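You operate a simulated robot arm through the tools that you are given. There is no shell and no other tool.

You run a simulated robot arm. Do the job below in one go: nothing can be reset, and whatever is moved stays where it is left.

Task
Plug a nozzle into the middle socket, then wash the tee and elbow.
Fine: both flat in the washer basket, lid shut, one wash, run to its end.
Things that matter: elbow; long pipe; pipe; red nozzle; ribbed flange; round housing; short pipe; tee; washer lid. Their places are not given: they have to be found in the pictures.

Only the result counts: the job must be done as asked and must still hold three seconds after the hand-in. Knocking over, shifting, dropping, spilling or breaking anything else fails it. A push-on lid holds only when it is set on centred and level and pressed home; a screw cap is set on level and turned clockwise until tight.

Robot
A 6-joint arm with a two-finger parallel gripper, fixed in place. Base frame: the origin is at the foot of the arm, x ahead of it, y to its left, z up; the work surface is at about z = 0.804. Units: m, rad, N and s.
Its first joint turns from -2.897 to 2.897 rad. Payload 3.91 kg.
The TCP is the grasp point between the finger pads, 0.03 m short of the fingertips. In the tool frame z runs along the fingers and y along their closing line. The gripper opens to 0.11 m. The fingers are 0.02 m wide and 0.01 m thick; the gripper's body (0.048 by 0.112 m) begins 0.055 m behind the TCP.
Orientation is that of the tool frame in the base frame, as a unit quaternion [x, y, z, w]. With the fingers straight down and closing along the base's y, the tool's x points along the base's -x, its y along +y and its z along -z.

Tools
- The arm moves only by the tool apply_moves. Its argument "targets" is a list of rows, each a list of 7 numbers: the turn, a rotation vector about the base's x, y, z in units of 8 degrees (1.0 is 8 degrees), then the shift along the base's x, y, z in units of 20 mm (1.0 is 20 mm), then the gripper command, from -1 (shut) to 1 (fully open), values between in proportion. In form: [[wx, wy, wz, x, y, z, grip], ...]. A call has 1 to 20 rows; each row shifts and turns the commanded pose from where the row before left it. A call with a number of a shift or a turn outside -1 to 1 is refused whole. Rows are played at 5 a second. More than 0.05 m and 0.15 rad between two rows, or a gripper value outside its range, and nothing of the call is played. A pose out of reach is approached as far as the arm can. The call stops where the force on the tool passes 90 N (or 10 N more than at its start, if that is more) or the arm is blocked; 0.2 s more then pass. Each finger travels about 0.108 m/s and halts on what it meets, pressing with about 36 N; the grip force reading is that of the motor and also rises with nothing between the fingers. The clock runs only during rows and for 0.2 s after the last one: add rows that do not move to give the fingers time. It gives the time, the measured TCP pose, the force on the tool (base axes), the opening and the grip force at its end, in the units of the frame above (readings bear some noise), with the torque about the TCP (base axes, N m) and any sound that the robot's microphone picked up.
- Cameras (640 x 400 px; columns grow to the right, rows downward): "scene" is fixed at [0.0492, 0.6497, 1.4037]; the picture's right is [-0.65, -0.76, 0.00], its down [-0.32, 0.27, -0.91] and it looks along [0.69, -0.59, -0.42] (base axes); focal length 270 px, centre (320, 200). "wrist" rides on the gripper at [0.073, 0.017, -0.103] in the tool frame; the picture's right is [-0.23, 0.97, 0.00], its down [-0.76, -0.18, -0.62] and it looks along [-0.61, -0.14, 0.78] (tool axes); focal length 222 px, centre (320, 200).
- camera(camera): a new picture of that camera. The clock stands still meanwhile.
- measure_at(camera, pixels): for up to 12 pixels [column, row] of the newest picture of that camera ("zoom" is the newest enlarged one), the place [x, y, z] in the base frame of the surface seen there, good to about 0.002 m. The clock stands still meanwhile.
- zoom(camera, box): a new picture of the part [left, top, right, bottom] of that camera's present view, enlarged. The clock stands still meanwhile.
- finish_job(): hands the job in; it is judged then, once.

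Open the gripper and draw the arm clear of the work before you hand the job in, unless the task says otherwise.

The tools are called after "Emit:" as a command line: name --pt "numbers of a row" for each row, then --argument value for the rest, lists and objects as JSON in quotes. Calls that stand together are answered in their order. apply_moves: Moves the arm, as the interface text tells. Its arguments: {"type":"object","properties":{"targets":{"type":"array","items":{"type":"array","items":{"type":"number"}}}},"required":["targets"]} The other tools are called the same way: camera (camera) takes a picture; measure_at (camera, pixels) gives the place of the surface under pixels of a picture; zoom (camera, box) takes an enlarged picture of a part of a camera's view; finish_job () hands the job in.

At the start:

```text
time: 0.0
tcp_pos: [0.592, 0.0371, 1.3008]
ee_rot: [0.0, 1.0, 0.0, 0.001]
contact_force: [0.3, 0.0, 0.7]
ft_torque: [0.0, -0.02, 0.02]
width: 0.11
grasp_force: 0.1
```

scene: 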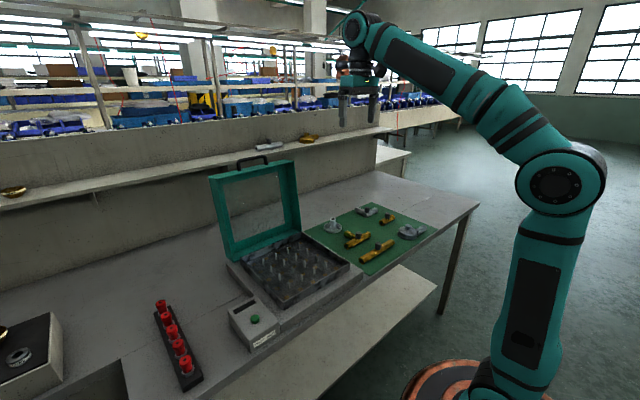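
wrist: 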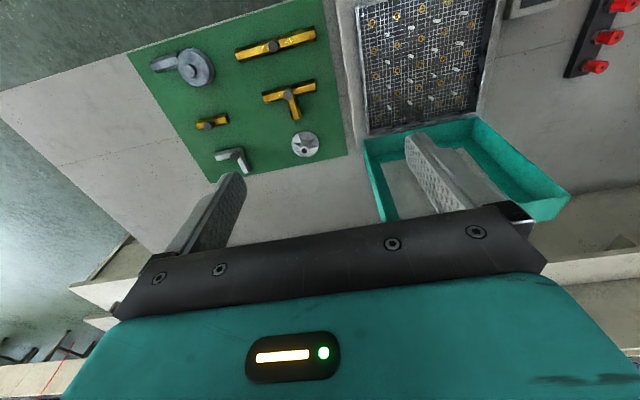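

The scene shows the washer (basket about 295,268), a green mat of parts (about 370,240), a rack of red nozzles (about 172,340), and a block with a ring at the lower left (about 20,355). I'll zoom in on each of these before I move anything.

Emit:
zoom --camera "scene" --box '[290, 190, 450, 290]'

Emit:
zoom --camera "scene" --box '[0, 280, 192, 400]'

Emit:
zoom --camera "scene" --box '[200, 145, 376, 355]'

Emit:
zoom --camera "wrist" --box '[110, 0, 370, 190]'

Emit:
zoom --camera "wrist" --box '[340, 0, 640, 220]'

```text
4.00 times, centred on (370, 240) of scene
```

zoom: 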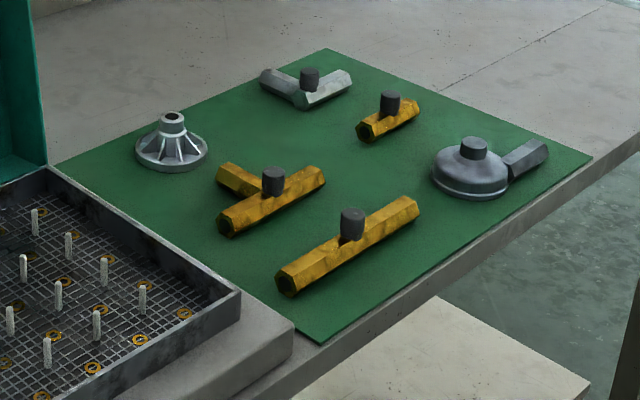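

```text
3.33 times, centred on (96, 340) of scene
```

zoom: 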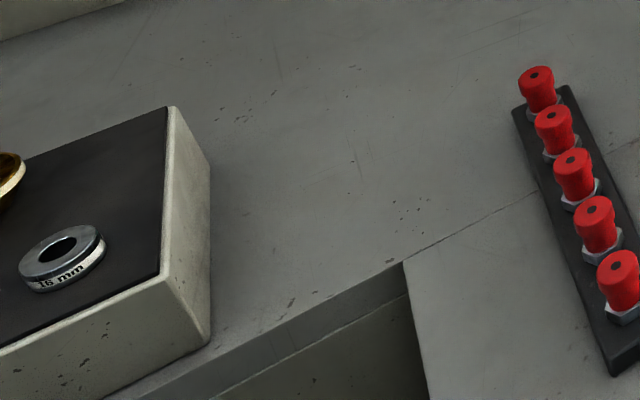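

```text
1.90 times, centred on (288, 250) of scene
```

zoom: 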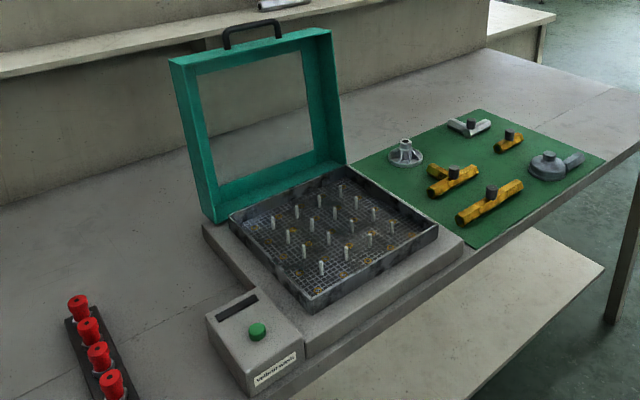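

```text
2.11 times, centred on (240, 95) of wrist
```

zoom: 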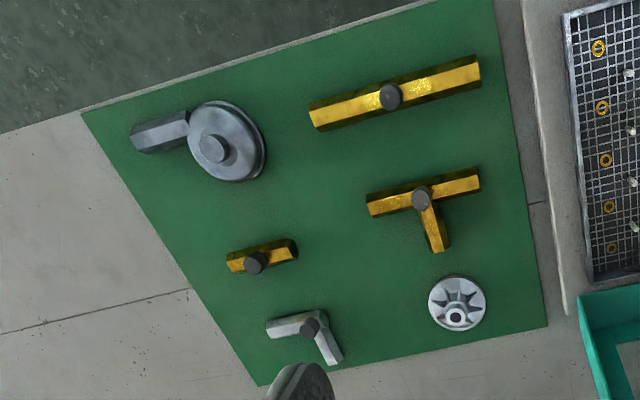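

```text
1.82 times, centred on (490, 110) of wrist
```

zoom: 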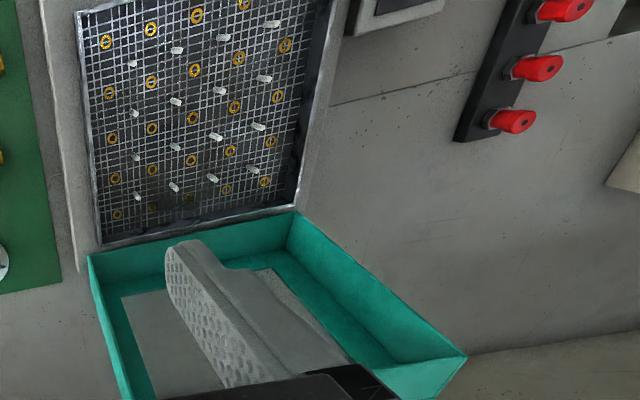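

The basket holds white pins and amber rings, and I need to tell which is the "middle socket". I'll zoom in more on the basket from both cameras, and on the rack and control box.

Emit:
zoom --camera "scene" --box '[236, 228, 356, 310]'

Emit:
zoom --camera "wrist" --box '[350, 0, 510, 130]'

Emit:
zoom --camera "scene" --box '[140, 285, 300, 395]'

```text
4.88 times, centred on (296, 269) of scene
```

zoom: 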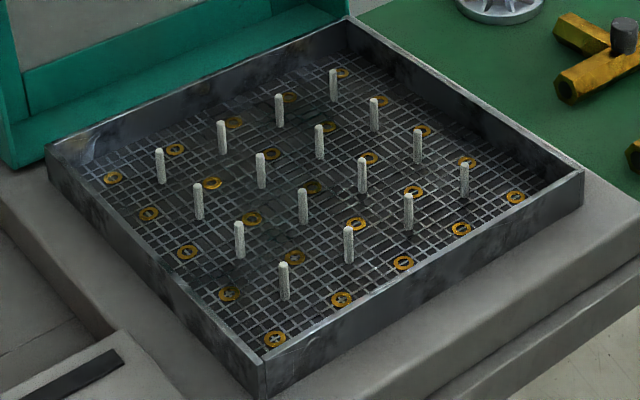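

```text
3.08 times, centred on (430, 65) of wrist
```

zoom: 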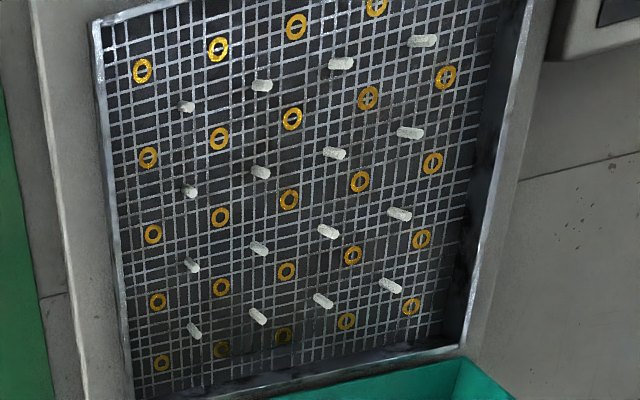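

```text
3.64 times, centred on (220, 340) of scene
```

zoom: 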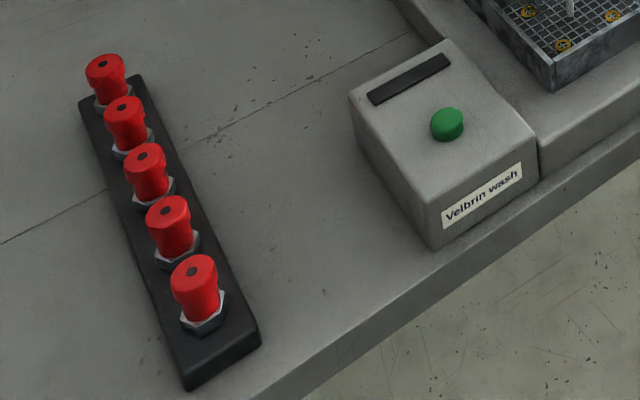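

The amber rings form a 5×5 grid of sockets with a 4×4 grid of pins between them, so the middle socket is the centre ring. The newest zoom is of the rack, so I'll measure the nozzle tops, collars, rack corners and button there.

Emit:
measure_at --camera "zoom" --pixels '[[105, 63], [124, 105], [144, 153], [166, 208], [192, 268], [80, 106], [140, 82], [187, 380], [255, 335], [447, 112], [470, 135], [200, 330]]'

Emit:
measure_at --camera "scene" --pixels '[[333, 223], [366, 210], [388, 219], [357, 237], [378, 250], [410, 231], [298, 268], [264, 157], [210, 178], [295, 163], [232, 260], [350, 268]]'

```text
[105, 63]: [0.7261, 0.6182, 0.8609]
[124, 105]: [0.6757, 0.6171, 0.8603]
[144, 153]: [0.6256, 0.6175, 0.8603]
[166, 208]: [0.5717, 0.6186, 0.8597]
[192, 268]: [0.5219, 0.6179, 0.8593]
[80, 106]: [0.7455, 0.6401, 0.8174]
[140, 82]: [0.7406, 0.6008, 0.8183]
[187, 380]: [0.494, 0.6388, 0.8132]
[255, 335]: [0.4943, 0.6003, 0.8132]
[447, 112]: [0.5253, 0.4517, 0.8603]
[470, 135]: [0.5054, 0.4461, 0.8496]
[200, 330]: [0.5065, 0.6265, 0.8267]
```

```text
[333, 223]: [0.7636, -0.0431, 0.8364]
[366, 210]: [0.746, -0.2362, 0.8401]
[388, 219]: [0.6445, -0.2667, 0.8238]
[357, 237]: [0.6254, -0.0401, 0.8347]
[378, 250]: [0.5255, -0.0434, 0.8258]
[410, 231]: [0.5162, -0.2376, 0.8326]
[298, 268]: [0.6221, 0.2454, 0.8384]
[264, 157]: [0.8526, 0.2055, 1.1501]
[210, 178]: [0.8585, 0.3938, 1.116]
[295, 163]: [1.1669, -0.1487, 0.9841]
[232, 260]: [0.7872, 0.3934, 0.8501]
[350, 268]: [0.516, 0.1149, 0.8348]
```

The rack nozzles stand at y≈0.618, with their tops at z≈0.86. The basket spans roughly x 0.51–0.79, y 0.11–0.40. I'll move the wrist back, left and lower to view the basket more closely.

Emit:
apply_moves --pt "0 0 0 -0.6 1 -0.5 1" --pt "0 0 0 -0.6 1 -0.5 1" --pt "0 0 0 -0.6 1 -0.5 1" --pt "0 0 0 -0.6 1 -0.5 1" --pt "0 0 0 -0.6 1 -0.5 1" --pt "0 0 0 -0.6 1 -0.5 1" --pt "0 0 0 -0.6 1 -0.5 1" --pt "0 0 0 -0.6 1 -0.5 1" --pt "0 0 0 -0.6 1 -0.5 1" --pt "0 0 0 -0.6 1 -0.5 1" --pt "0 0 0 -0.6 1 -0.5 1" --pt "0 0 0 -0.6 1 -0.5 1" --pt "0 0 0 -0.6 1 -0.5 1"

Emit:
camera --camera "wrist"

Emit:
camera --camera "scene"

```text
time: 2.8
tcp_pos: [0.4362, 0.2974, 1.1714]
ee_rot: [0.0, 1.0, 0.0, 0.001]
contact_force: [0.7, 0.8, -1.0]
ft_torque: [-0.01, 0.01, 0.03]
width: 0.1098
grasp_force: 0.1
```

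```text
taken
```

wrist: 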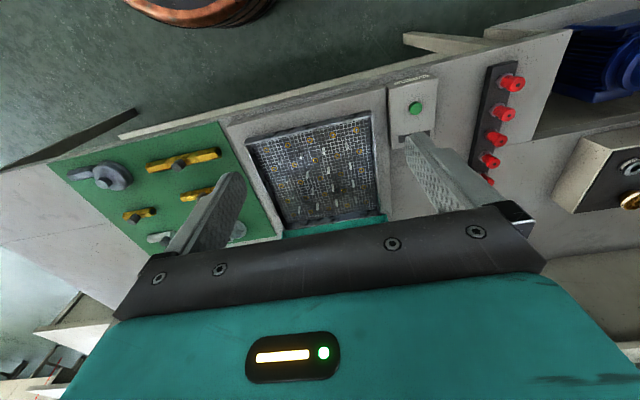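

```text
taken
```

scene: 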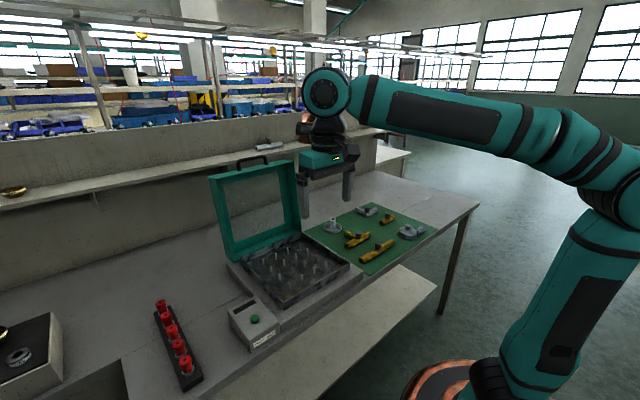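

Useful detail in the wrist picture sits in rows 0–170, where the camera looks nearly straight down. I'll move in over the basket so it fills that part of the frame.

Emit:
apply_moves --pt "0 0 0 0.9 -0.17 -0.6 1" --pt "0 0 0 0.9 -0.17 -0.6 1" --pt "0 0 0 0.9 -0.17 -0.6 1" --pt "0 0 0 0.9 -0.17 -0.6 1" --pt "0 0 0 0.9 -0.17 -0.6 1" --pt "0 0 0 0.9 -0.17 -0.6 1" --pt "0 0 0 0.9 -0.17 -0.6 1" --pt "0 0 0 0.9 -0.17 -0.6 1" --pt "0 0 0 0.9 -0.17 -0.6 1" --pt "0 0 0 0.9 -0.17 -0.6 1" --pt "0 0 0 0.9 -0.17 -0.6 1"

Emit:
camera --camera "wrist"

Emit:
zoom --camera "wrist" --box '[200, 0, 460, 180]'

```text
time: 5.2
tcp_pos: [0.6346, 0.2601, 1.0392]
ee_rot: [0.0, 1.0, 0.0, 0.001]
contact_force: [0.1, 0.3, 1.1]
ft_torque: [0.02, -0.07, 0.0]
width: 0.11
grasp_force: 0.1
```

```text
taken
```

wrist: 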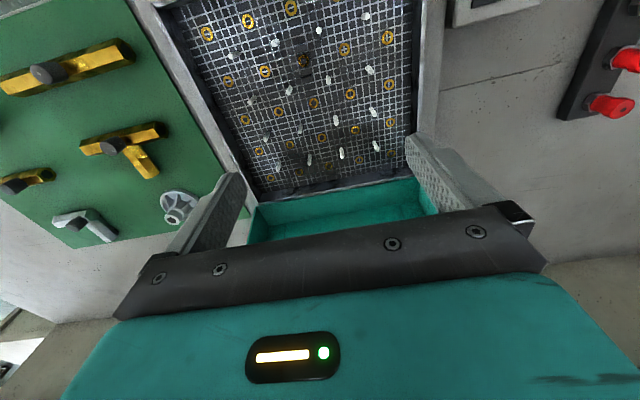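

```text
2.22 times, centred on (330, 90) of wrist
```

zoom: 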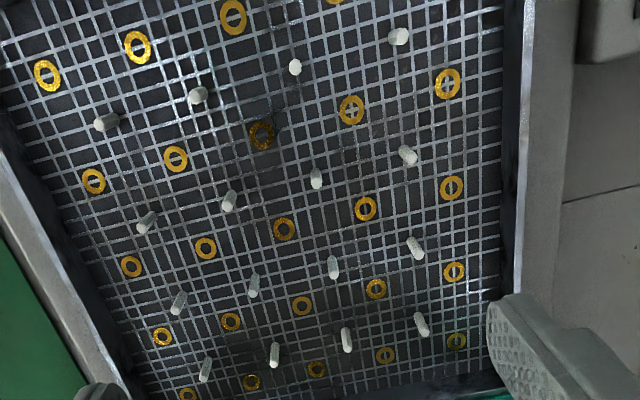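

One ring at zoom pixel (262,137) looks darker than the others. I'll measure the ring grid to see which one is geometrically central.

Emit:
measure_at --camera "zoom" --pixels '[[47, 75], [233, 17], [93, 181], [175, 159], [262, 137], [350, 110], [447, 84], [283, 229], [302, 306], [317, 369], [456, 341], [187, 395]]'

Emit:
measure_at --camera "scene" --pixels '[[300, 252], [286, 245], [312, 260], [257, 251], [305, 229], [342, 255]]'

Emit:
zoom --camera "scene" --box '[270, 232, 334, 272]'

```text
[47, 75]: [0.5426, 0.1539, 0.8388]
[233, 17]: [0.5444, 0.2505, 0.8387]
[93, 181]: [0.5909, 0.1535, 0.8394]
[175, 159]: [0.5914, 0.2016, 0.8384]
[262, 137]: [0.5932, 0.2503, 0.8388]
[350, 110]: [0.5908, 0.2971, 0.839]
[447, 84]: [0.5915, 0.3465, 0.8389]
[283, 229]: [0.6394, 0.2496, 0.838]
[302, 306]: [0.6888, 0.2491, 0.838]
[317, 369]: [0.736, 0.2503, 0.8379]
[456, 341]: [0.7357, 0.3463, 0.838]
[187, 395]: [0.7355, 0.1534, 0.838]
```

```text
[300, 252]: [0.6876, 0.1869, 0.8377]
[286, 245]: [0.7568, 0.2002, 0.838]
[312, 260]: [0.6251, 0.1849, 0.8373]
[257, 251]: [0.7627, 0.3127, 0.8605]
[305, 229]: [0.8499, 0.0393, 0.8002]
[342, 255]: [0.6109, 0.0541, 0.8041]
```

```text
10.00 times, centred on (302, 252) of scene
```

zoom: 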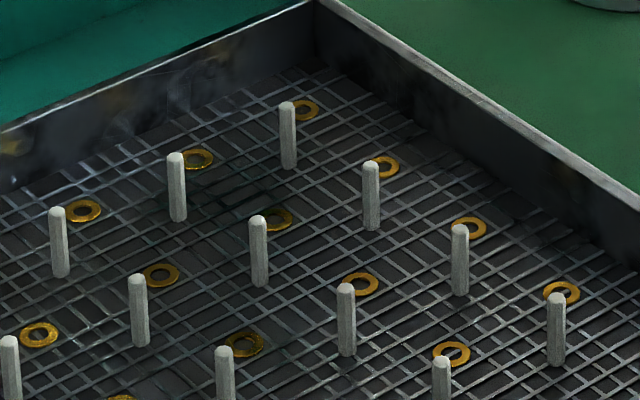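

The grid is regular: x 0.543–0.736, y 0.1535–0.3465, pitch 0.048, at z≈0.838. The centre socket is therefore at about (0.6395, 0.250). Next I'll take a close look at the nozzle rack.

Emit:
apply_moves --pt "0 0 0 -0.25 1 -0.1 1" --pt "0 0 0 -0.25 1 -0.1 1" --pt "0 0 0 -0.25 1 -0.1 1" --pt "0 0 0 -0.25 1 -0.1 1" --pt "0 0 0 -0.25 1 -0.1 1" --pt "0 0 0 -0.25 1 -0.1 1" --pt "0 0 0 -0.25 1 -0.1 1" --pt "0 0 0 -0.25 1 -0.1 1" --pt "0 0 0 -0.25 1 -0.1 1" --pt "0 0 0 -0.25 1 -0.1 1" --pt "0 0 0 -0.25 1 -0.1 1" --pt "0 0 0 -0.25 1 -0.1 1" --pt "0 0 0 -0.25 1 -0.1 1" --pt "0 0 0 -0.25 1 -0.1 1" --pt "0 0 0 -0.25 1 -0.1 1" --pt "0 0 0 -0.25 1 -0.1 1" --pt "0 0 0 -0.25 1 -0.1 1" --pt "0 0 0 -0.25 0.8 -0.1 1"

Emit:
camera --camera "wrist"

Emit:
zoom --camera "wrist" --box '[220, 0, 420, 160]'

```text
time: 9.0
tcp_pos: [0.5428, 0.6154, 1.0046]
ee_rot: [0.0, 1.0, 0.0, 0.002]
contact_force: [-0.1, 0.3, -0.1]
ft_torque: [0.04, -0.03, 0.04]
width: 0.1099
grasp_force: 0.0
```

```text
taken
```

wrist: 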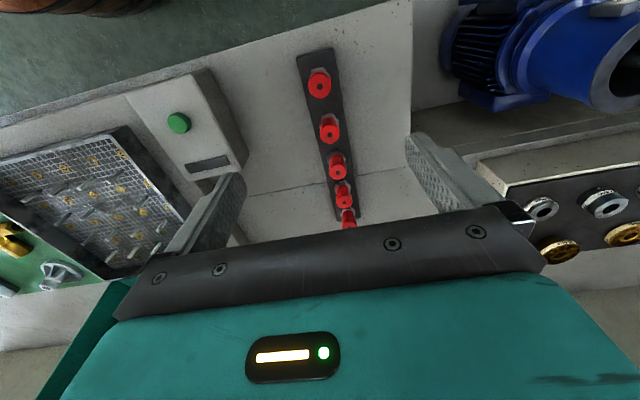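

```text
2.50 times, centred on (320, 80) of wrist
```

zoom: 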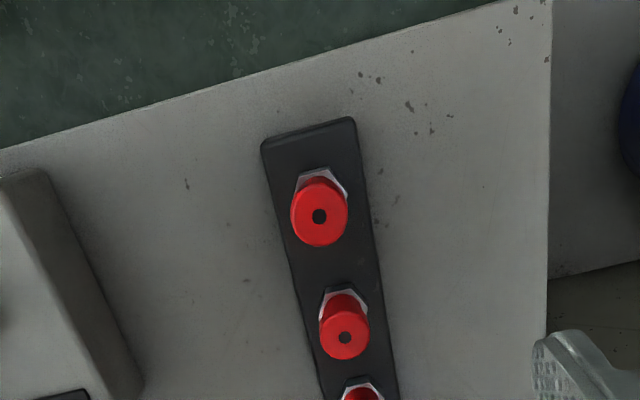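

The nearest nozzle's top is centred at zoom pixel (320,215). I'll measure around its rim, its hex collar and the rack plate to get its centre and height.

Emit:
measure_at --camera "zoom" --pixels '[[297, 215], [341, 215], [320, 195], [320, 238], [305, 180], [340, 180], [325, 337], [366, 337], [345, 319], [345, 355], [300, 150], [290, 290]]'

Emit:
zoom --camera "scene" --box '[150, 290, 214, 396]'

```text
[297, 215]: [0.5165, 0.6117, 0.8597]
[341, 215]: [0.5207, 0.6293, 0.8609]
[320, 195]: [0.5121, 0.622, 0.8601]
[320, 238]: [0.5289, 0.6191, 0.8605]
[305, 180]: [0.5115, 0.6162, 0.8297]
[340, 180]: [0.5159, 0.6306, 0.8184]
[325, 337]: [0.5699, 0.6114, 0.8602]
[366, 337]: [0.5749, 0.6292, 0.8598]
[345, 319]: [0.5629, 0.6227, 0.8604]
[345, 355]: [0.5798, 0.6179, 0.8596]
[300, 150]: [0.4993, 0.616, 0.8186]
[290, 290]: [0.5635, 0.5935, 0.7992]
```

```text
3.77 times, centred on (182, 343) of scene
```

zoom: 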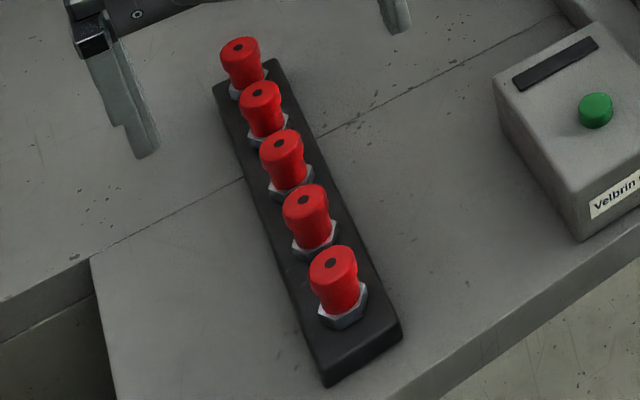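

The nearest nozzle is centred at about (0.5197, 0.6204). Its top is at z 0.860 and its head is about 22 mm across, with the hex collar up to about 0.83. I'll move above it with the fingers open.

Emit:
apply_moves --pt "0 0 0 -0.195 0.042 -0.8 1" --pt "0 0 0 -0.195 0.042 -0.8 1" --pt "0 0 0 -0.195 0.042 -0.8 1" --pt "0 0 0 -0.195 0.042 -0.8 1" --pt "0 0 0 -0.195 0.042 -0.8 1" --pt "0 0 0 -0.195 0.042 -0.8 1" --pt "0 0 0 0 0 0 1"

Emit:
camera --camera "wrist"

Emit:
zoom --camera "scene" --box '[130, 270, 240, 396]'

```text
time: 10.6
tcp_pos: [0.5205, 0.6195, 0.9073]
ee_rot: [0.0, 1.0, 0.0, 0.0]
contact_force: [0.2, -0.7, -0.2]
ft_torque: [0.01, 0.0, -0.02]
width: 0.1102
grasp_force: 0.0
```

```text
taken
```

wrist: 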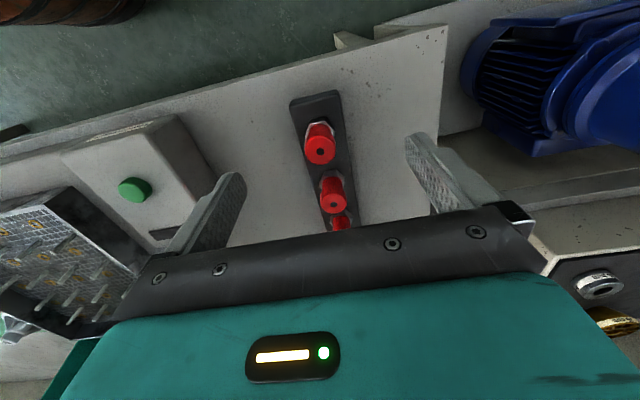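

```text
3.17 times, centred on (185, 333) of scene
```

zoom: 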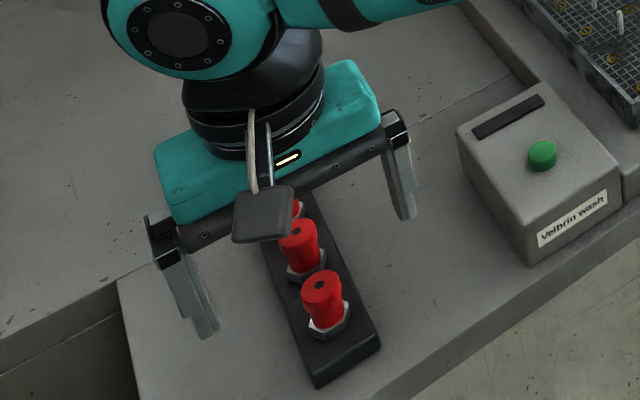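

The nozzle top is now at wrist pixel (320,152). I'll zoom in and re-measure it before descending.

Emit:
zoom --camera "wrist" --box '[270, 90, 370, 190]'

```text
4.00 times, centred on (320, 140) of wrist
```

zoom: 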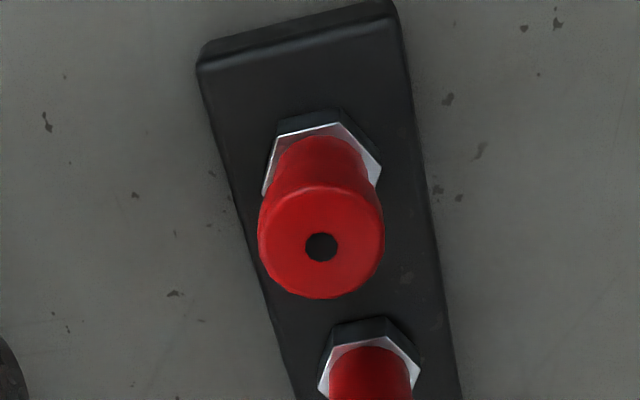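

Emit:
measure_at --camera "zoom" --pixels '[[265, 246], [377, 246], [321, 200], [321, 290], [302, 246], [340, 246], [321, 228], [321, 264], [321, 160], [300, 132], [365, 170], [300, 60]]'

```text
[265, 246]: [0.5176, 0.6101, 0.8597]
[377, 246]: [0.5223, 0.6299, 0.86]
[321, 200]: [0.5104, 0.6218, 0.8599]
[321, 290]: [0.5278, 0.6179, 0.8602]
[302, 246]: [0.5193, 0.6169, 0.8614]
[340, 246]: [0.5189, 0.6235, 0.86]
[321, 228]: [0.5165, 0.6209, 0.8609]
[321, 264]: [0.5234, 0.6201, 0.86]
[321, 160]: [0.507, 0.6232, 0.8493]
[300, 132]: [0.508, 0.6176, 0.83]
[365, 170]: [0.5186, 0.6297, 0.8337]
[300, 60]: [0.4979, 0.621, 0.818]
```

The centre is confirmed at (0.5197, 0.6202), with the collar top at about 0.832. I'll descend to TCP z≈0.866, which puts the fingertips just above the collar, and close on the head.

Emit:
apply_moves --pt "0 0 0 -0.04 0.035 -0.7 1" --pt "0 0 0 0 0 -0.7 1" --pt "0 0 0 0 0 -0.66 1" --pt "0 0 0 0 0 0 1"

Emit:
zoom --camera "scene" --box '[130, 270, 240, 396]'

Emit:
camera --camera "wrist"

```text
time: 11.6
tcp_pos: [0.5186, 0.6201, 0.8656]
ee_rot: [0.0, 1.0, 0.0, 0.001]
contact_force: [0.3, -0.6, -0.3]
ft_torque: [0.01, 0.0, -0.01]
width: 0.1097
grasp_force: 0.0
```

```text
3.17 times, centred on (185, 333) of scene
```

zoom: 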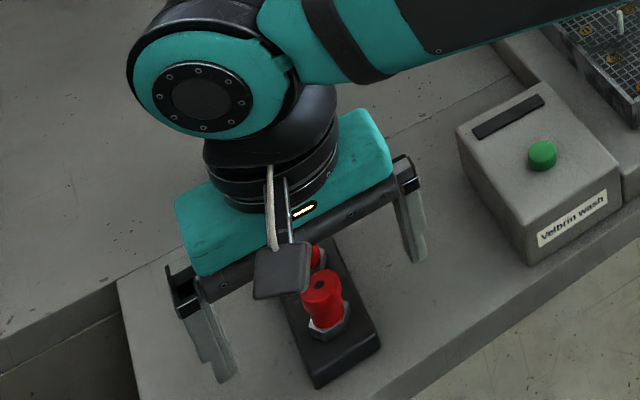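

```text
taken
```

wrist: 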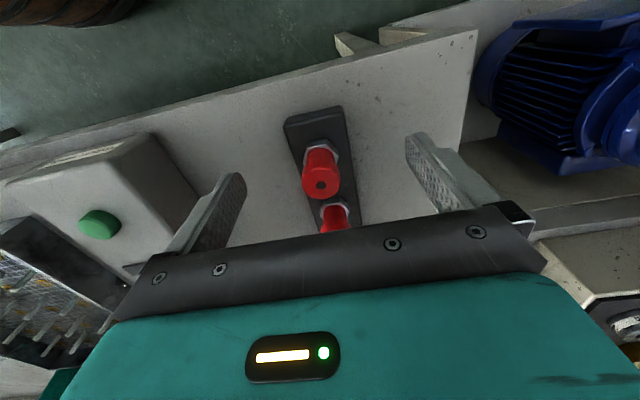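

The fingers straddle nozzle 1 and are clear of nozzle 2. I'll close the gripper in place.

Emit:
apply_moves --pt "0 0 0 0.03 0 0 0" --pt "0 0 0 0 0 0 -0.5" --pt "0 0 0 0 0 0 -1" --pt "0 0 0 0 0 0 -1" --pt "0 0 0 0 0 0 -1"

Emit:
zoom --camera "scene" --box '[130, 270, 240, 396]'

```text
time: 12.8
tcp_pos: [0.5189, 0.6196, 0.8659]
ee_rot: [0.0, 1.0, -0.002, 0.0]
contact_force: [0.0, 1.0, -0.2]
ft_torque: [0.08, -0.03, -0.01]
width: 0.0222
grasp_force: 35.9
```

```text
3.17 times, centred on (185, 333) of scene
```

zoom: 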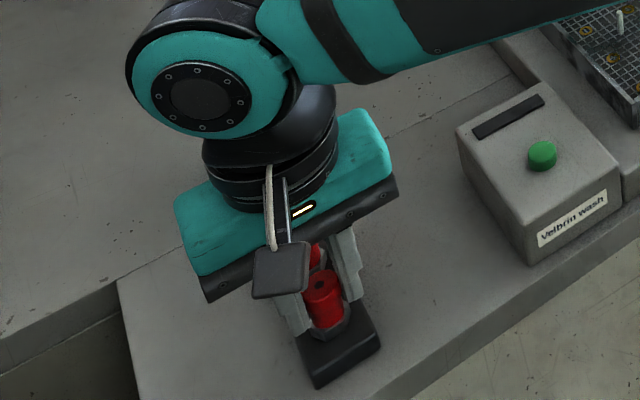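

The nozzle is gripped at 22 mm. I'll lift it straight up, slowly at first, and watch the force.

Emit:
apply_moves --pt "0 0 0 0 0 0.2 -1" --pt "0 0 0 0 0 0.3 -1" --pt "0 0 0 0 0 0.5 -1" --pt "0 0 0 0 0 0.5 -1" --pt "0 0 0 0 0 1 -1" --pt "0 0 0 0 0 1 -1" --pt "0 0 0 0 0 1 -1"

Emit:
zoom --camera "scene" --box '[120, 230, 260, 396]'

Emit:
camera --camera "wrist"

```text
time: 14.4
tcp_pos: [0.5209, 0.619, 0.9565]
ee_rot: [0.0, 1.0, -0.002, 0.001]
contact_force: [0.4, -0.9, -0.5]
ft_torque: [-0.01, 0.05, -0.01]
width: 0.0
grasp_force: 35.9
```

```text
2.41 times, centred on (190, 313) of scene
```

zoom: 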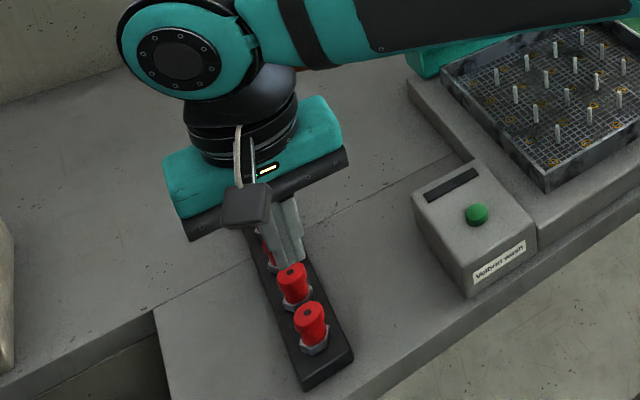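

```text
taken
```

wrist: 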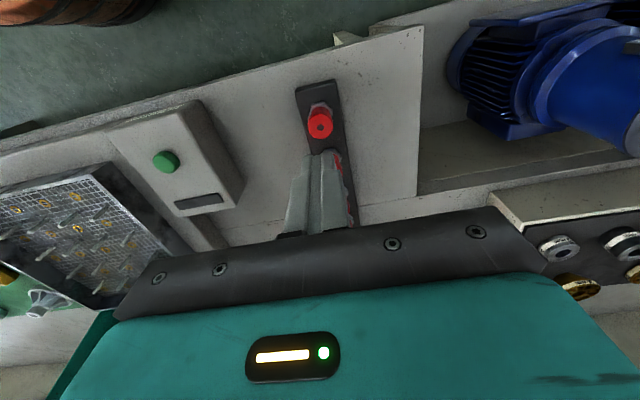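

The gripper slid off: the width reads 0 and the nozzle is still in the rack. I'll look closely at its shape and check whether it moved.

Emit:
zoom --camera "scene" --box '[168, 340, 212, 392]'

Emit:
zoom --camera "wrist" --box '[280, 70, 360, 150]'

```text
7.69 times, centred on (190, 366) of scene
```

zoom: 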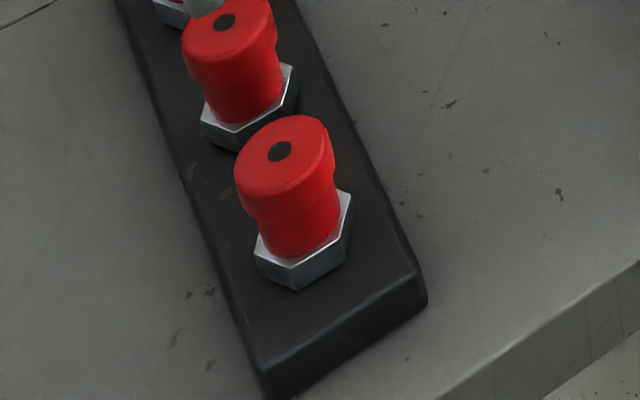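

```text
5.00 times, centred on (320, 110) of wrist
```

zoom: 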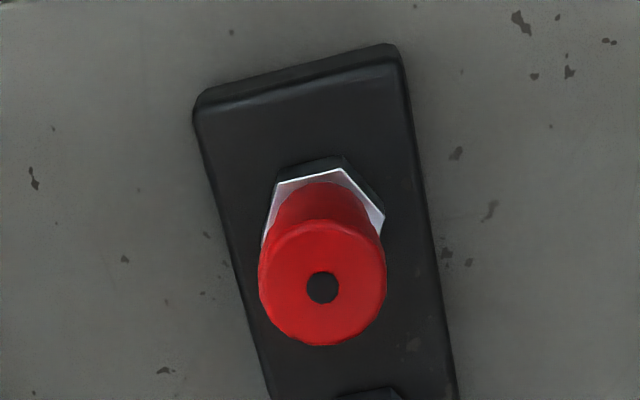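

I'll check the top height and collar size again to see whether the nozzle shifted.

Emit:
measure_at --camera "zoom" --pixels '[[270, 288], [374, 288], [322, 240], [322, 336], [300, 175], [276, 200], [370, 210], [345, 180], [338, 160], [280, 100], [320, 196]]'

```text
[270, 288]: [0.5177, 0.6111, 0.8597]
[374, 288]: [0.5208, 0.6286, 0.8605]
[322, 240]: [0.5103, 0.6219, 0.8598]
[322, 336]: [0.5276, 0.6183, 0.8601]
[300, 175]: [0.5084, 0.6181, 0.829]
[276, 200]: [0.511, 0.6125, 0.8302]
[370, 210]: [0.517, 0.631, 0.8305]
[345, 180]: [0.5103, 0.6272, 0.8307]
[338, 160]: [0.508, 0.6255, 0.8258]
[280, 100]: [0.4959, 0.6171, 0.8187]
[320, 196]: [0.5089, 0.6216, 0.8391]
```

The nozzle hasn't moved, so the rack is holding it. I'll grip again slightly lower and pull in tiny steps, reading the force each time.

Emit:
apply_moves --pt "0 0 0 0 0 0 1" --pt "0 0 0 0 0 0 1" --pt "0 0 0 0 0 0 1" --pt "0 0 0 -0.04 0.03 -0.95 1" --pt "0 0 0 0 0 -0.95 1" --pt "0 0 0 0 0 -0.95 1" --pt "0 0 0 0 0 -0.95 1" --pt "0 0 0 0 0 -0.85 1" --pt "0 0 0 0 0 0 1" --pt "0 0 0 0 0 0 0" --pt "0 0 0 0 0 0 -0.5" --pt "0 0 0 0 0 0 -1" --pt "0 0 0 0 0 0 -1" --pt "0 0 0 0 0 0 -1"

```text
time: 17.4
tcp_pos: [0.5195, 0.6225, 0.8631]
ee_rot: [0.0, 1.0, 0.0, 0.001]
contact_force: [-0.8, 0.9, -0.1]
ft_torque: [0.01, -0.04, -0.03]
width: 0.0224
grasp_force: 35.7
```

Gripped at z 0.863 with width 22.4 mm. I'll pull up by 2 mm and read the force.

Emit:
apply_moves --pt "0 0 0 0 0 0.1 -1"

Emit:
apply_moves --pt "0 0 0 0 0 0.1 -1"

Emit:
apply_moves --pt "0 0 0 0 0 0.1 -1"

```text
time: 17.8
tcp_pos: [0.5196, 0.6215, 0.8647]
ee_rot: [0.0, 1.0, 0.0, 0.001]
contact_force: [-0.6, -0.9, 0.2]
ft_torque: [-0.02, 0.01, 0.01]
width: 0.0223
grasp_force: 36.1
```

```text
time: 18.2
tcp_pos: [0.5198, 0.6228, 0.8664]
ee_rot: [0.0, 1.0, -0.001, 0.001]
contact_force: [0.3, 0.2, -0.1]
ft_torque: [-0.03, -0.02, 0.0]
width: 0.0221
grasp_force: 35.8
```

```text
time: 18.6
tcp_pos: [0.5202, 0.6221, 0.8677]
ee_rot: [0.0, 1.0, -0.001, 0.001]
contact_force: [0.7, 0.2, -0.8]
ft_torque: [0.01, 0.03, -0.01]
width: 0.0223
grasp_force: 35.9
```

The force stays near zero, so either the nozzle is rising freely or the grip is sliding with little friction. I'll look.

Emit:
zoom --camera "scene" --box '[158, 330, 222, 392]'

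Emit:
zoom --camera "wrist" --box '[270, 110, 370, 210]'

```text
6.45 times, centred on (190, 361) of scene
```

zoom: 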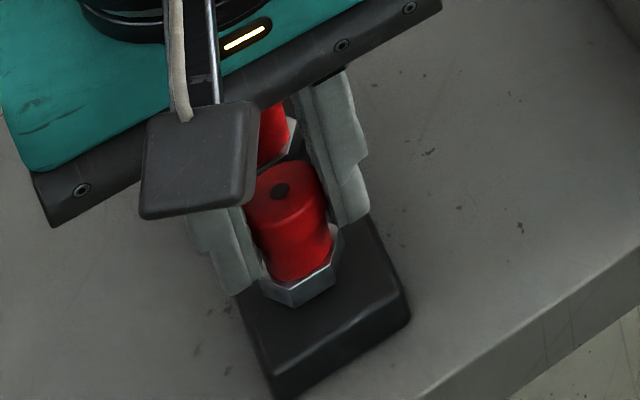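

```text
4.00 times, centred on (320, 160) of wrist
```

zoom: 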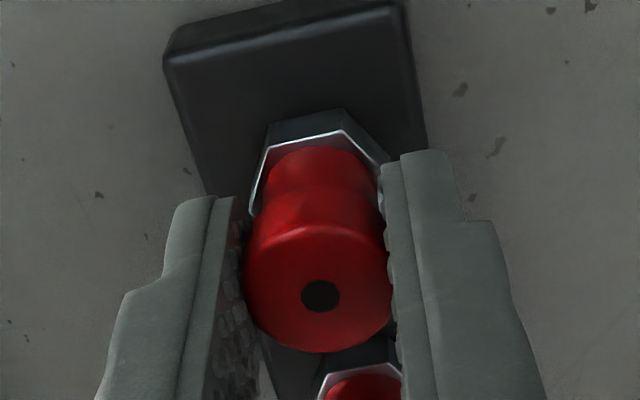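

I'll measure the nozzle top and collar height now to see whether they rose.

Emit:
measure_at --camera "zoom" --pixels '[[285, 296], [355, 296], [320, 265], [320, 335], [330, 140], [262, 165], [370, 150], [300, 60], [320, 170]]'

```text
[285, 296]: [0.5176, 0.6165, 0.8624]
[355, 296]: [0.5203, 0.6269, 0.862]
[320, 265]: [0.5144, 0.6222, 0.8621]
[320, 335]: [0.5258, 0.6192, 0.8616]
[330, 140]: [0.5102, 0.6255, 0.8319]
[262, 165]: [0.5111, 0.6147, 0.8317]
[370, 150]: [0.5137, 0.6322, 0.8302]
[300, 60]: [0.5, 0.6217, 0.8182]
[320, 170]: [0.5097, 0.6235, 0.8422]
```

The top rose about 2 mm and the collar rose with it, so the hex collar is part of the nozzle. I'll keep pulling gently and measure again to see whether the grip is creeping.

Emit:
apply_moves --pt "0 0 0 0 0 0.1 -1" --pt "0 0 0 0 0 0.1 -1" --pt "0 0 0 0 0 0 -1"

Emit:
zoom --camera "wrist" --box '[270, 110, 370, 210]'

Emit:
measure_at --camera "zoom" --pixels '[[285, 296], [355, 296], [320, 265], [320, 335], [330, 140], [262, 165], [370, 150], [300, 60], [320, 170]]'

```text
time: 19.4
tcp_pos: [0.5201, 0.6214, 0.8728]
ee_rot: [0.0, 1.0, -0.002, 0.0]
contact_force: [-0.9, -0.1, -0.2]
ft_torque: [-0.01, 0.02, 0.01]
width: 0.0224
grasp_force: 36.0
```

```text
4.00 times, centred on (320, 160) of wrist
```

zoom: 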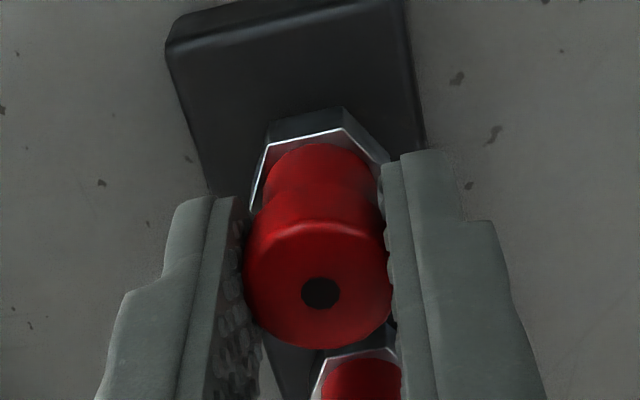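

```text
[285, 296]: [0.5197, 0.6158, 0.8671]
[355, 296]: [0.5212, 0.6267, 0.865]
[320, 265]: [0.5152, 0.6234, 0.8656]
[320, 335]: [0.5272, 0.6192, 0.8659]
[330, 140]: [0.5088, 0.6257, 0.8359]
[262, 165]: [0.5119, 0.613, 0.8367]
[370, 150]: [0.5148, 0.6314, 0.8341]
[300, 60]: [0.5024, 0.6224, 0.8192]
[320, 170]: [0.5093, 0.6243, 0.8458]
```

The nozzle is rising with the gripper, with slight creep and no standing force. That looks like drag that grows with speed, so I'll lift very slowly at 1 mm per row until it's free of the rack.

Emit:
apply_moves --pt "0 0 0 0 0 0.05 -1" --pt "0 0 0 0 0 0.05 -1" --pt "0 0 0 0 0 0.05 -1" --pt "0 0 0 0 0 0.05 -1" --pt "0 0 0 0 0 0.05 -1" --pt "0 0 0 0 0 0.05 -1" --pt "0 0 0 0 0 0.05 -1" --pt "0 0 0 0 0 0.05 -1" --pt "0 0 0 0 0 0.05 -1" --pt "0 0 0 0 0 0.05 -1"

Emit:
zoom --camera "wrist" --box '[270, 110, 370, 210]'

Emit:
measure_at --camera "zoom" --pixels '[[285, 293], [355, 293], [320, 265], [320, 330], [330, 140], [262, 165], [370, 150], [300, 60], [320, 170]]'

Emit:
zoom --camera "scene" --box '[158, 320, 222, 382]'

```text
time: 21.6
tcp_pos: [0.52, 0.6205, 0.8841]
ee_rot: [0.0, 1.0, -0.001, 0.0]
contact_force: [0.0, 0.4, -0.2]
ft_torque: [-0.01, -0.01, 0.02]
width: 0.0224
grasp_force: 36.1
```

```text
4.00 times, centred on (320, 160) of wrist
```

zoom: 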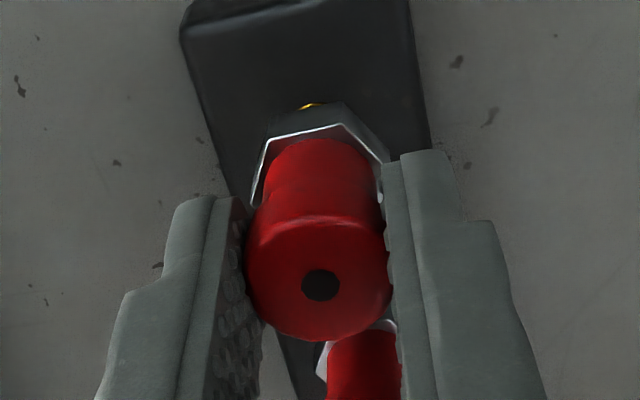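

```text
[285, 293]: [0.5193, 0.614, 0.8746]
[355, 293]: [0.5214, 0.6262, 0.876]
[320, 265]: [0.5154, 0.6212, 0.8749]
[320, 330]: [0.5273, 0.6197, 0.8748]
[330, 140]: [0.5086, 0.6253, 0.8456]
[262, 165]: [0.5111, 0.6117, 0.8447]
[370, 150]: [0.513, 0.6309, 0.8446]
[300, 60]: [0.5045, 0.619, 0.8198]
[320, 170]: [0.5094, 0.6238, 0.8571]
```

```text
6.45 times, centred on (190, 351) of scene
```

zoom: 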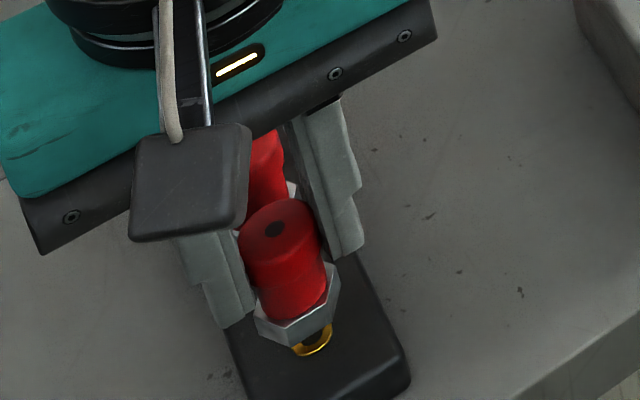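

A brass stem is showing under the collar and the nozzle top is at 0.875, with about 2 mm of creep per 10 mm of lift. I'll hold still for a second to see whether the creep depends on time or on motion.

Emit:
apply_moves --pt "0 0 0 0 0 0 -1" --pt "0 0 0 0 0 0 -1" --pt "0 0 0 0 0 0 -1" --pt "0 0 0 0 0 0 -1" --pt "0 0 0 0 0 0 -1"

Emit:
zoom --camera "wrist" --box '[270, 110, 370, 210]'

Emit:
measure_at --camera "zoom" --pixels '[[285, 287], [355, 287], [320, 255], [320, 325], [330, 140], [262, 165], [310, 105]]'

```text
time: 22.8
tcp_pos: [0.5199, 0.6195, 0.884]
ee_rot: [0.0, 1.0, -0.001, 0.001]
contact_force: [-0.9, -0.1, -0.1]
ft_torque: [-0.06, 0.01, 0.01]
width: 0.0223
grasp_force: 36.5
```

```text
4.00 times, centred on (320, 160) of wrist
```

zoom: 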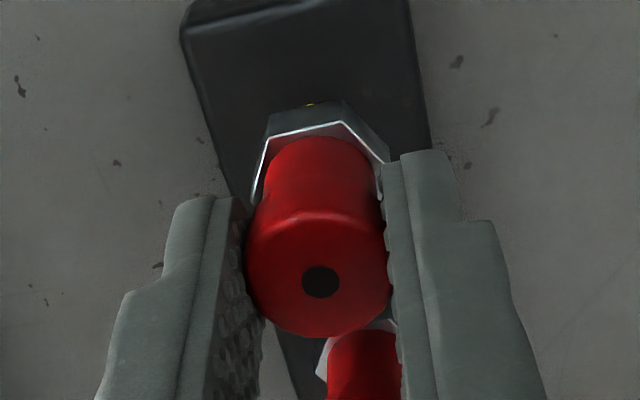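

```text
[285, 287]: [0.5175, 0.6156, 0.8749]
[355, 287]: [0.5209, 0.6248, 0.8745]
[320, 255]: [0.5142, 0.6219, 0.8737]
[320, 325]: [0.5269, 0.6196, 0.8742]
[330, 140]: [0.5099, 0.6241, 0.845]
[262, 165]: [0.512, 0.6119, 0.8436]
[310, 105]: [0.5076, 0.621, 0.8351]
```

The creep is time-based, and this grip only touches the top of the head. I'll lower the nozzle back to its seat, open, and turn the gripper 30° so the pads face the hex flats. Then I'll regrip lower, on both collar and head.

Emit:
apply_moves --pt "0 0 0 0 0 -0.2 -1" --pt "0 0 0 0 0 -0.2 -1" --pt "0 0 0 0 0 -0.2 -1" --pt "0 0 0 0 0 -0.15 -1" --pt "0 0 0 0 0 0 -1" --pt "0 0 0 0 0 0 0" --pt "0 0 0 0 0 0 1" --pt "0 0 0 0 0 0 1" --pt "0 0 0 0 0 0 1"

Emit:
zoom --camera "wrist" --box '[270, 110, 370, 210]'

```text
time: 24.8
tcp_pos: [0.5201, 0.6204, 0.8692]
ee_rot: [0.0, 1.0, -0.001, 0.0]
contact_force: [-0.2, -0.1, -0.8]
ft_torque: [-0.01, -0.01, 0.0]
width: 0.1101
grasp_force: 0.0
```

```text
4.00 times, centred on (320, 160) of wrist
```

zoom: 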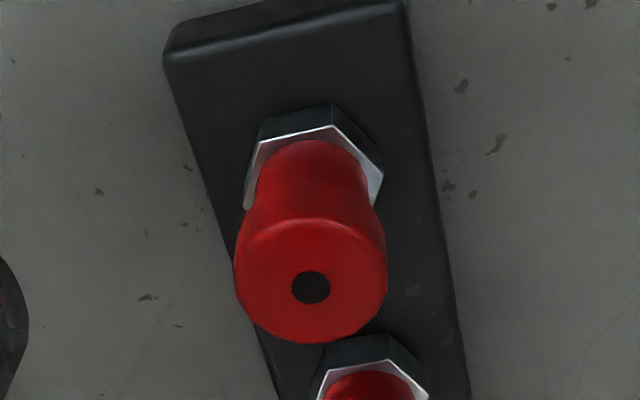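

The nozzle is released. I'll measure its centre, height and the hex corners in this view before regripping.

Emit:
measure_at --camera "zoom" --pixels '[[243, 286], [378, 286], [311, 230], [311, 336], [290, 137], [325, 131], [340, 136], [372, 172], [262, 148], [254, 180], [374, 195], [330, 60]]'

```text
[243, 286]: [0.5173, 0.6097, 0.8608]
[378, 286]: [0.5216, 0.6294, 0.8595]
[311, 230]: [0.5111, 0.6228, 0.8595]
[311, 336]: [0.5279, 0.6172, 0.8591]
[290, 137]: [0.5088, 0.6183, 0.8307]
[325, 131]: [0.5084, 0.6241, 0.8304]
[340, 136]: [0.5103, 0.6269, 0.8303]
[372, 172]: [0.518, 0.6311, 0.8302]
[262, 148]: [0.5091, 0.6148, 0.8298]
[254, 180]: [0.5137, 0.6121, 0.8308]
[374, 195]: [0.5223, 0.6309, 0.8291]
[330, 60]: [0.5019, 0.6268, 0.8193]
```

It's reseated (top 0.860), and the hex flats face ±x. I'll rotate +30° about z so the closing line meets a pair of flats, then lower to about 0.852 so the tips are just above the rack plate.

Emit:
apply_moves --pt "0 0 0.9375 -0.03 -0.02 0 1" --pt "0 0 0.9375 0 0 0 1" --pt "0 0 0.9375 0 0 0 1" --pt "0 0 0.9375 0 0 0 1" --pt "0 0 0 0 0 0 1"

Emit:
camera --camera "wrist"

Emit:
zoom --camera "scene" --box '[130, 290, 240, 396]'

```text
time: 26.0
tcp_pos: [0.5193, 0.6192, 0.8677]
ee_rot: [-0.259, 0.966, -0.001, 0.001]
contact_force: [-0.9, -0.5, 0.6]
ft_torque: [0.04, -0.03, 0.01]
width: 0.1099
grasp_force: 0.2
```

```text
taken
```

wrist: 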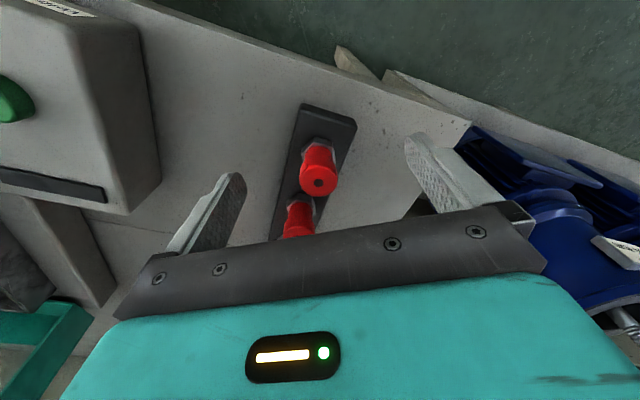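

```text
3.77 times, centred on (185, 343) of scene
```

zoom: 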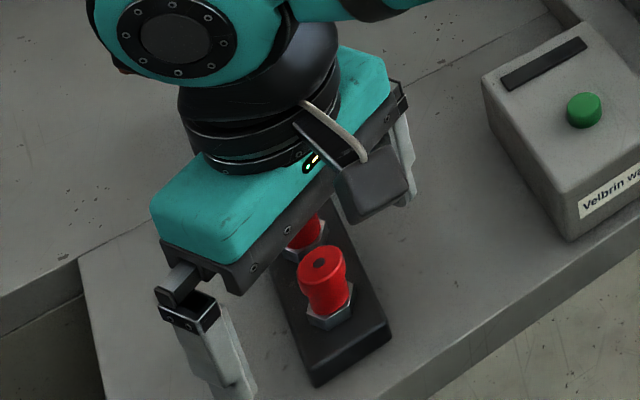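

The rotation is done and the fingers are clear of both nozzles. I'll lower and close on the hex flats.

Emit:
apply_moves --pt "0 0 0 0 0.02 -0.4 1" --pt "0 0 0 0 0.02 -0.4 1" --pt "0 0 0 0 0 0 1" --pt "0 0 0 0 0 0 0" --pt "0 0 0 0 0 0 -0.5" --pt "0 0 0 0 0 0 -1" --pt "0 0 0 0 0 0 -1" --pt "0 0 0 0 0 0 -1"

Emit:
zoom --camera "wrist" --box '[260, 100, 380, 220]'

Emit:
zoom --camera "scene" --box '[150, 310, 230, 390]'

```text
time: 27.8
tcp_pos: [0.5182, 0.6205, 0.8521]
ee_rot: [-0.258, 0.966, 0.0, 0.001]
contact_force: [-0.1, 0.7, 0.0]
ft_torque: [0.0, 0.03, -0.01]
width: 0.022
grasp_force: 35.6
```

```text
3.33 times, centred on (320, 160) of wrist
```

zoom: 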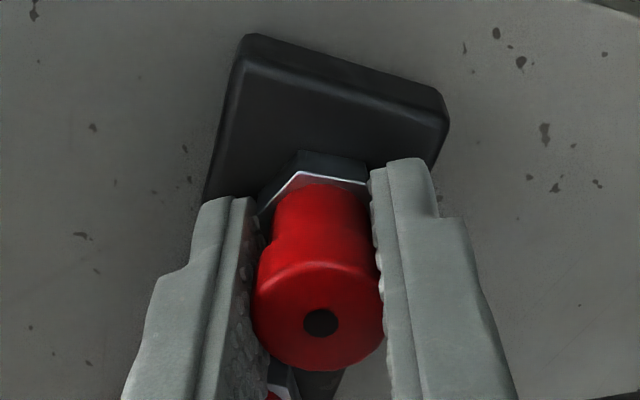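

```text
5.00 times, centred on (190, 350) of scene
```

zoom: 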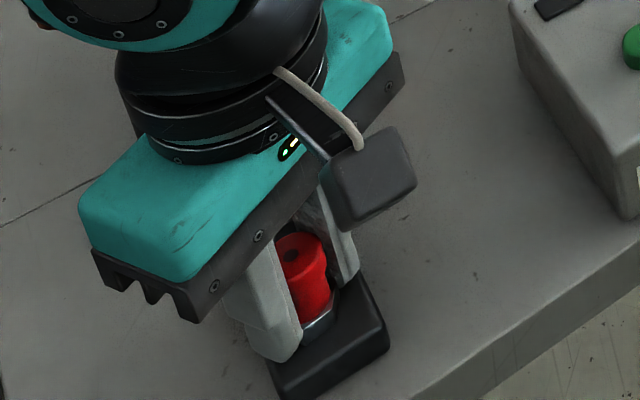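

The grip is 22.0 mm wide, on hex flats and head. I'll lift gently by 20 mm and check for slip.

Emit:
apply_moves --pt "0 0 0 0 0 0.1 -1" --pt "0 0 0 0 0 0.1 -1" --pt "0 0 0 0 0 0.1 -1" --pt "0 0 0 0 0 0.1 -1" --pt "0 0 0 0 0 0.1 -1" --pt "0 0 0 0 0 0.1 -1" --pt "0 0 0 0 0 0.1 -1" --pt "0 0 0 0 0 0.1 -1" --pt "0 0 0 0 0 0.1 -1" --pt "0 0 0 0 0 0.1 -1"

Emit:
zoom --camera "wrist" --box '[260, 100, 380, 220]'

Emit:
zoom --camera "scene" --box '[150, 310, 230, 390]'

```text
time: 30.0
tcp_pos: [0.5197, 0.6204, 0.8722]
ee_rot: [-0.259, 0.966, 0.0, 0.001]
contact_force: [0.1, 0.2, 0.4]
ft_torque: [-0.04, 0.0, 0.0]
width: 0.0222
grasp_force: 36.4
```

```text
3.33 times, centred on (320, 160) of wrist
```

zoom: 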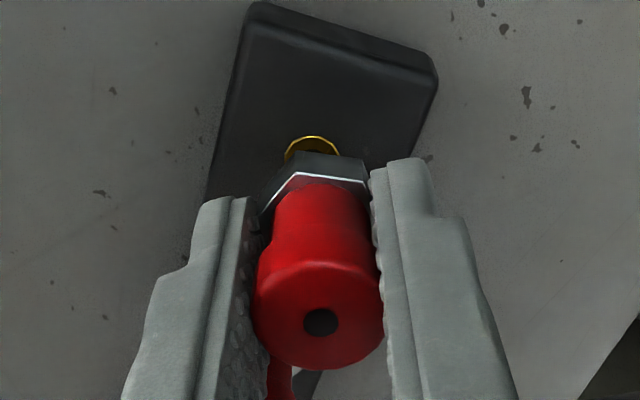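

```text
5.00 times, centred on (190, 350) of scene
```

zoom: 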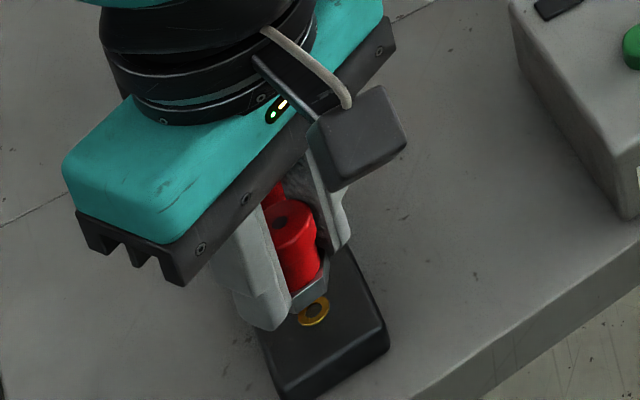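

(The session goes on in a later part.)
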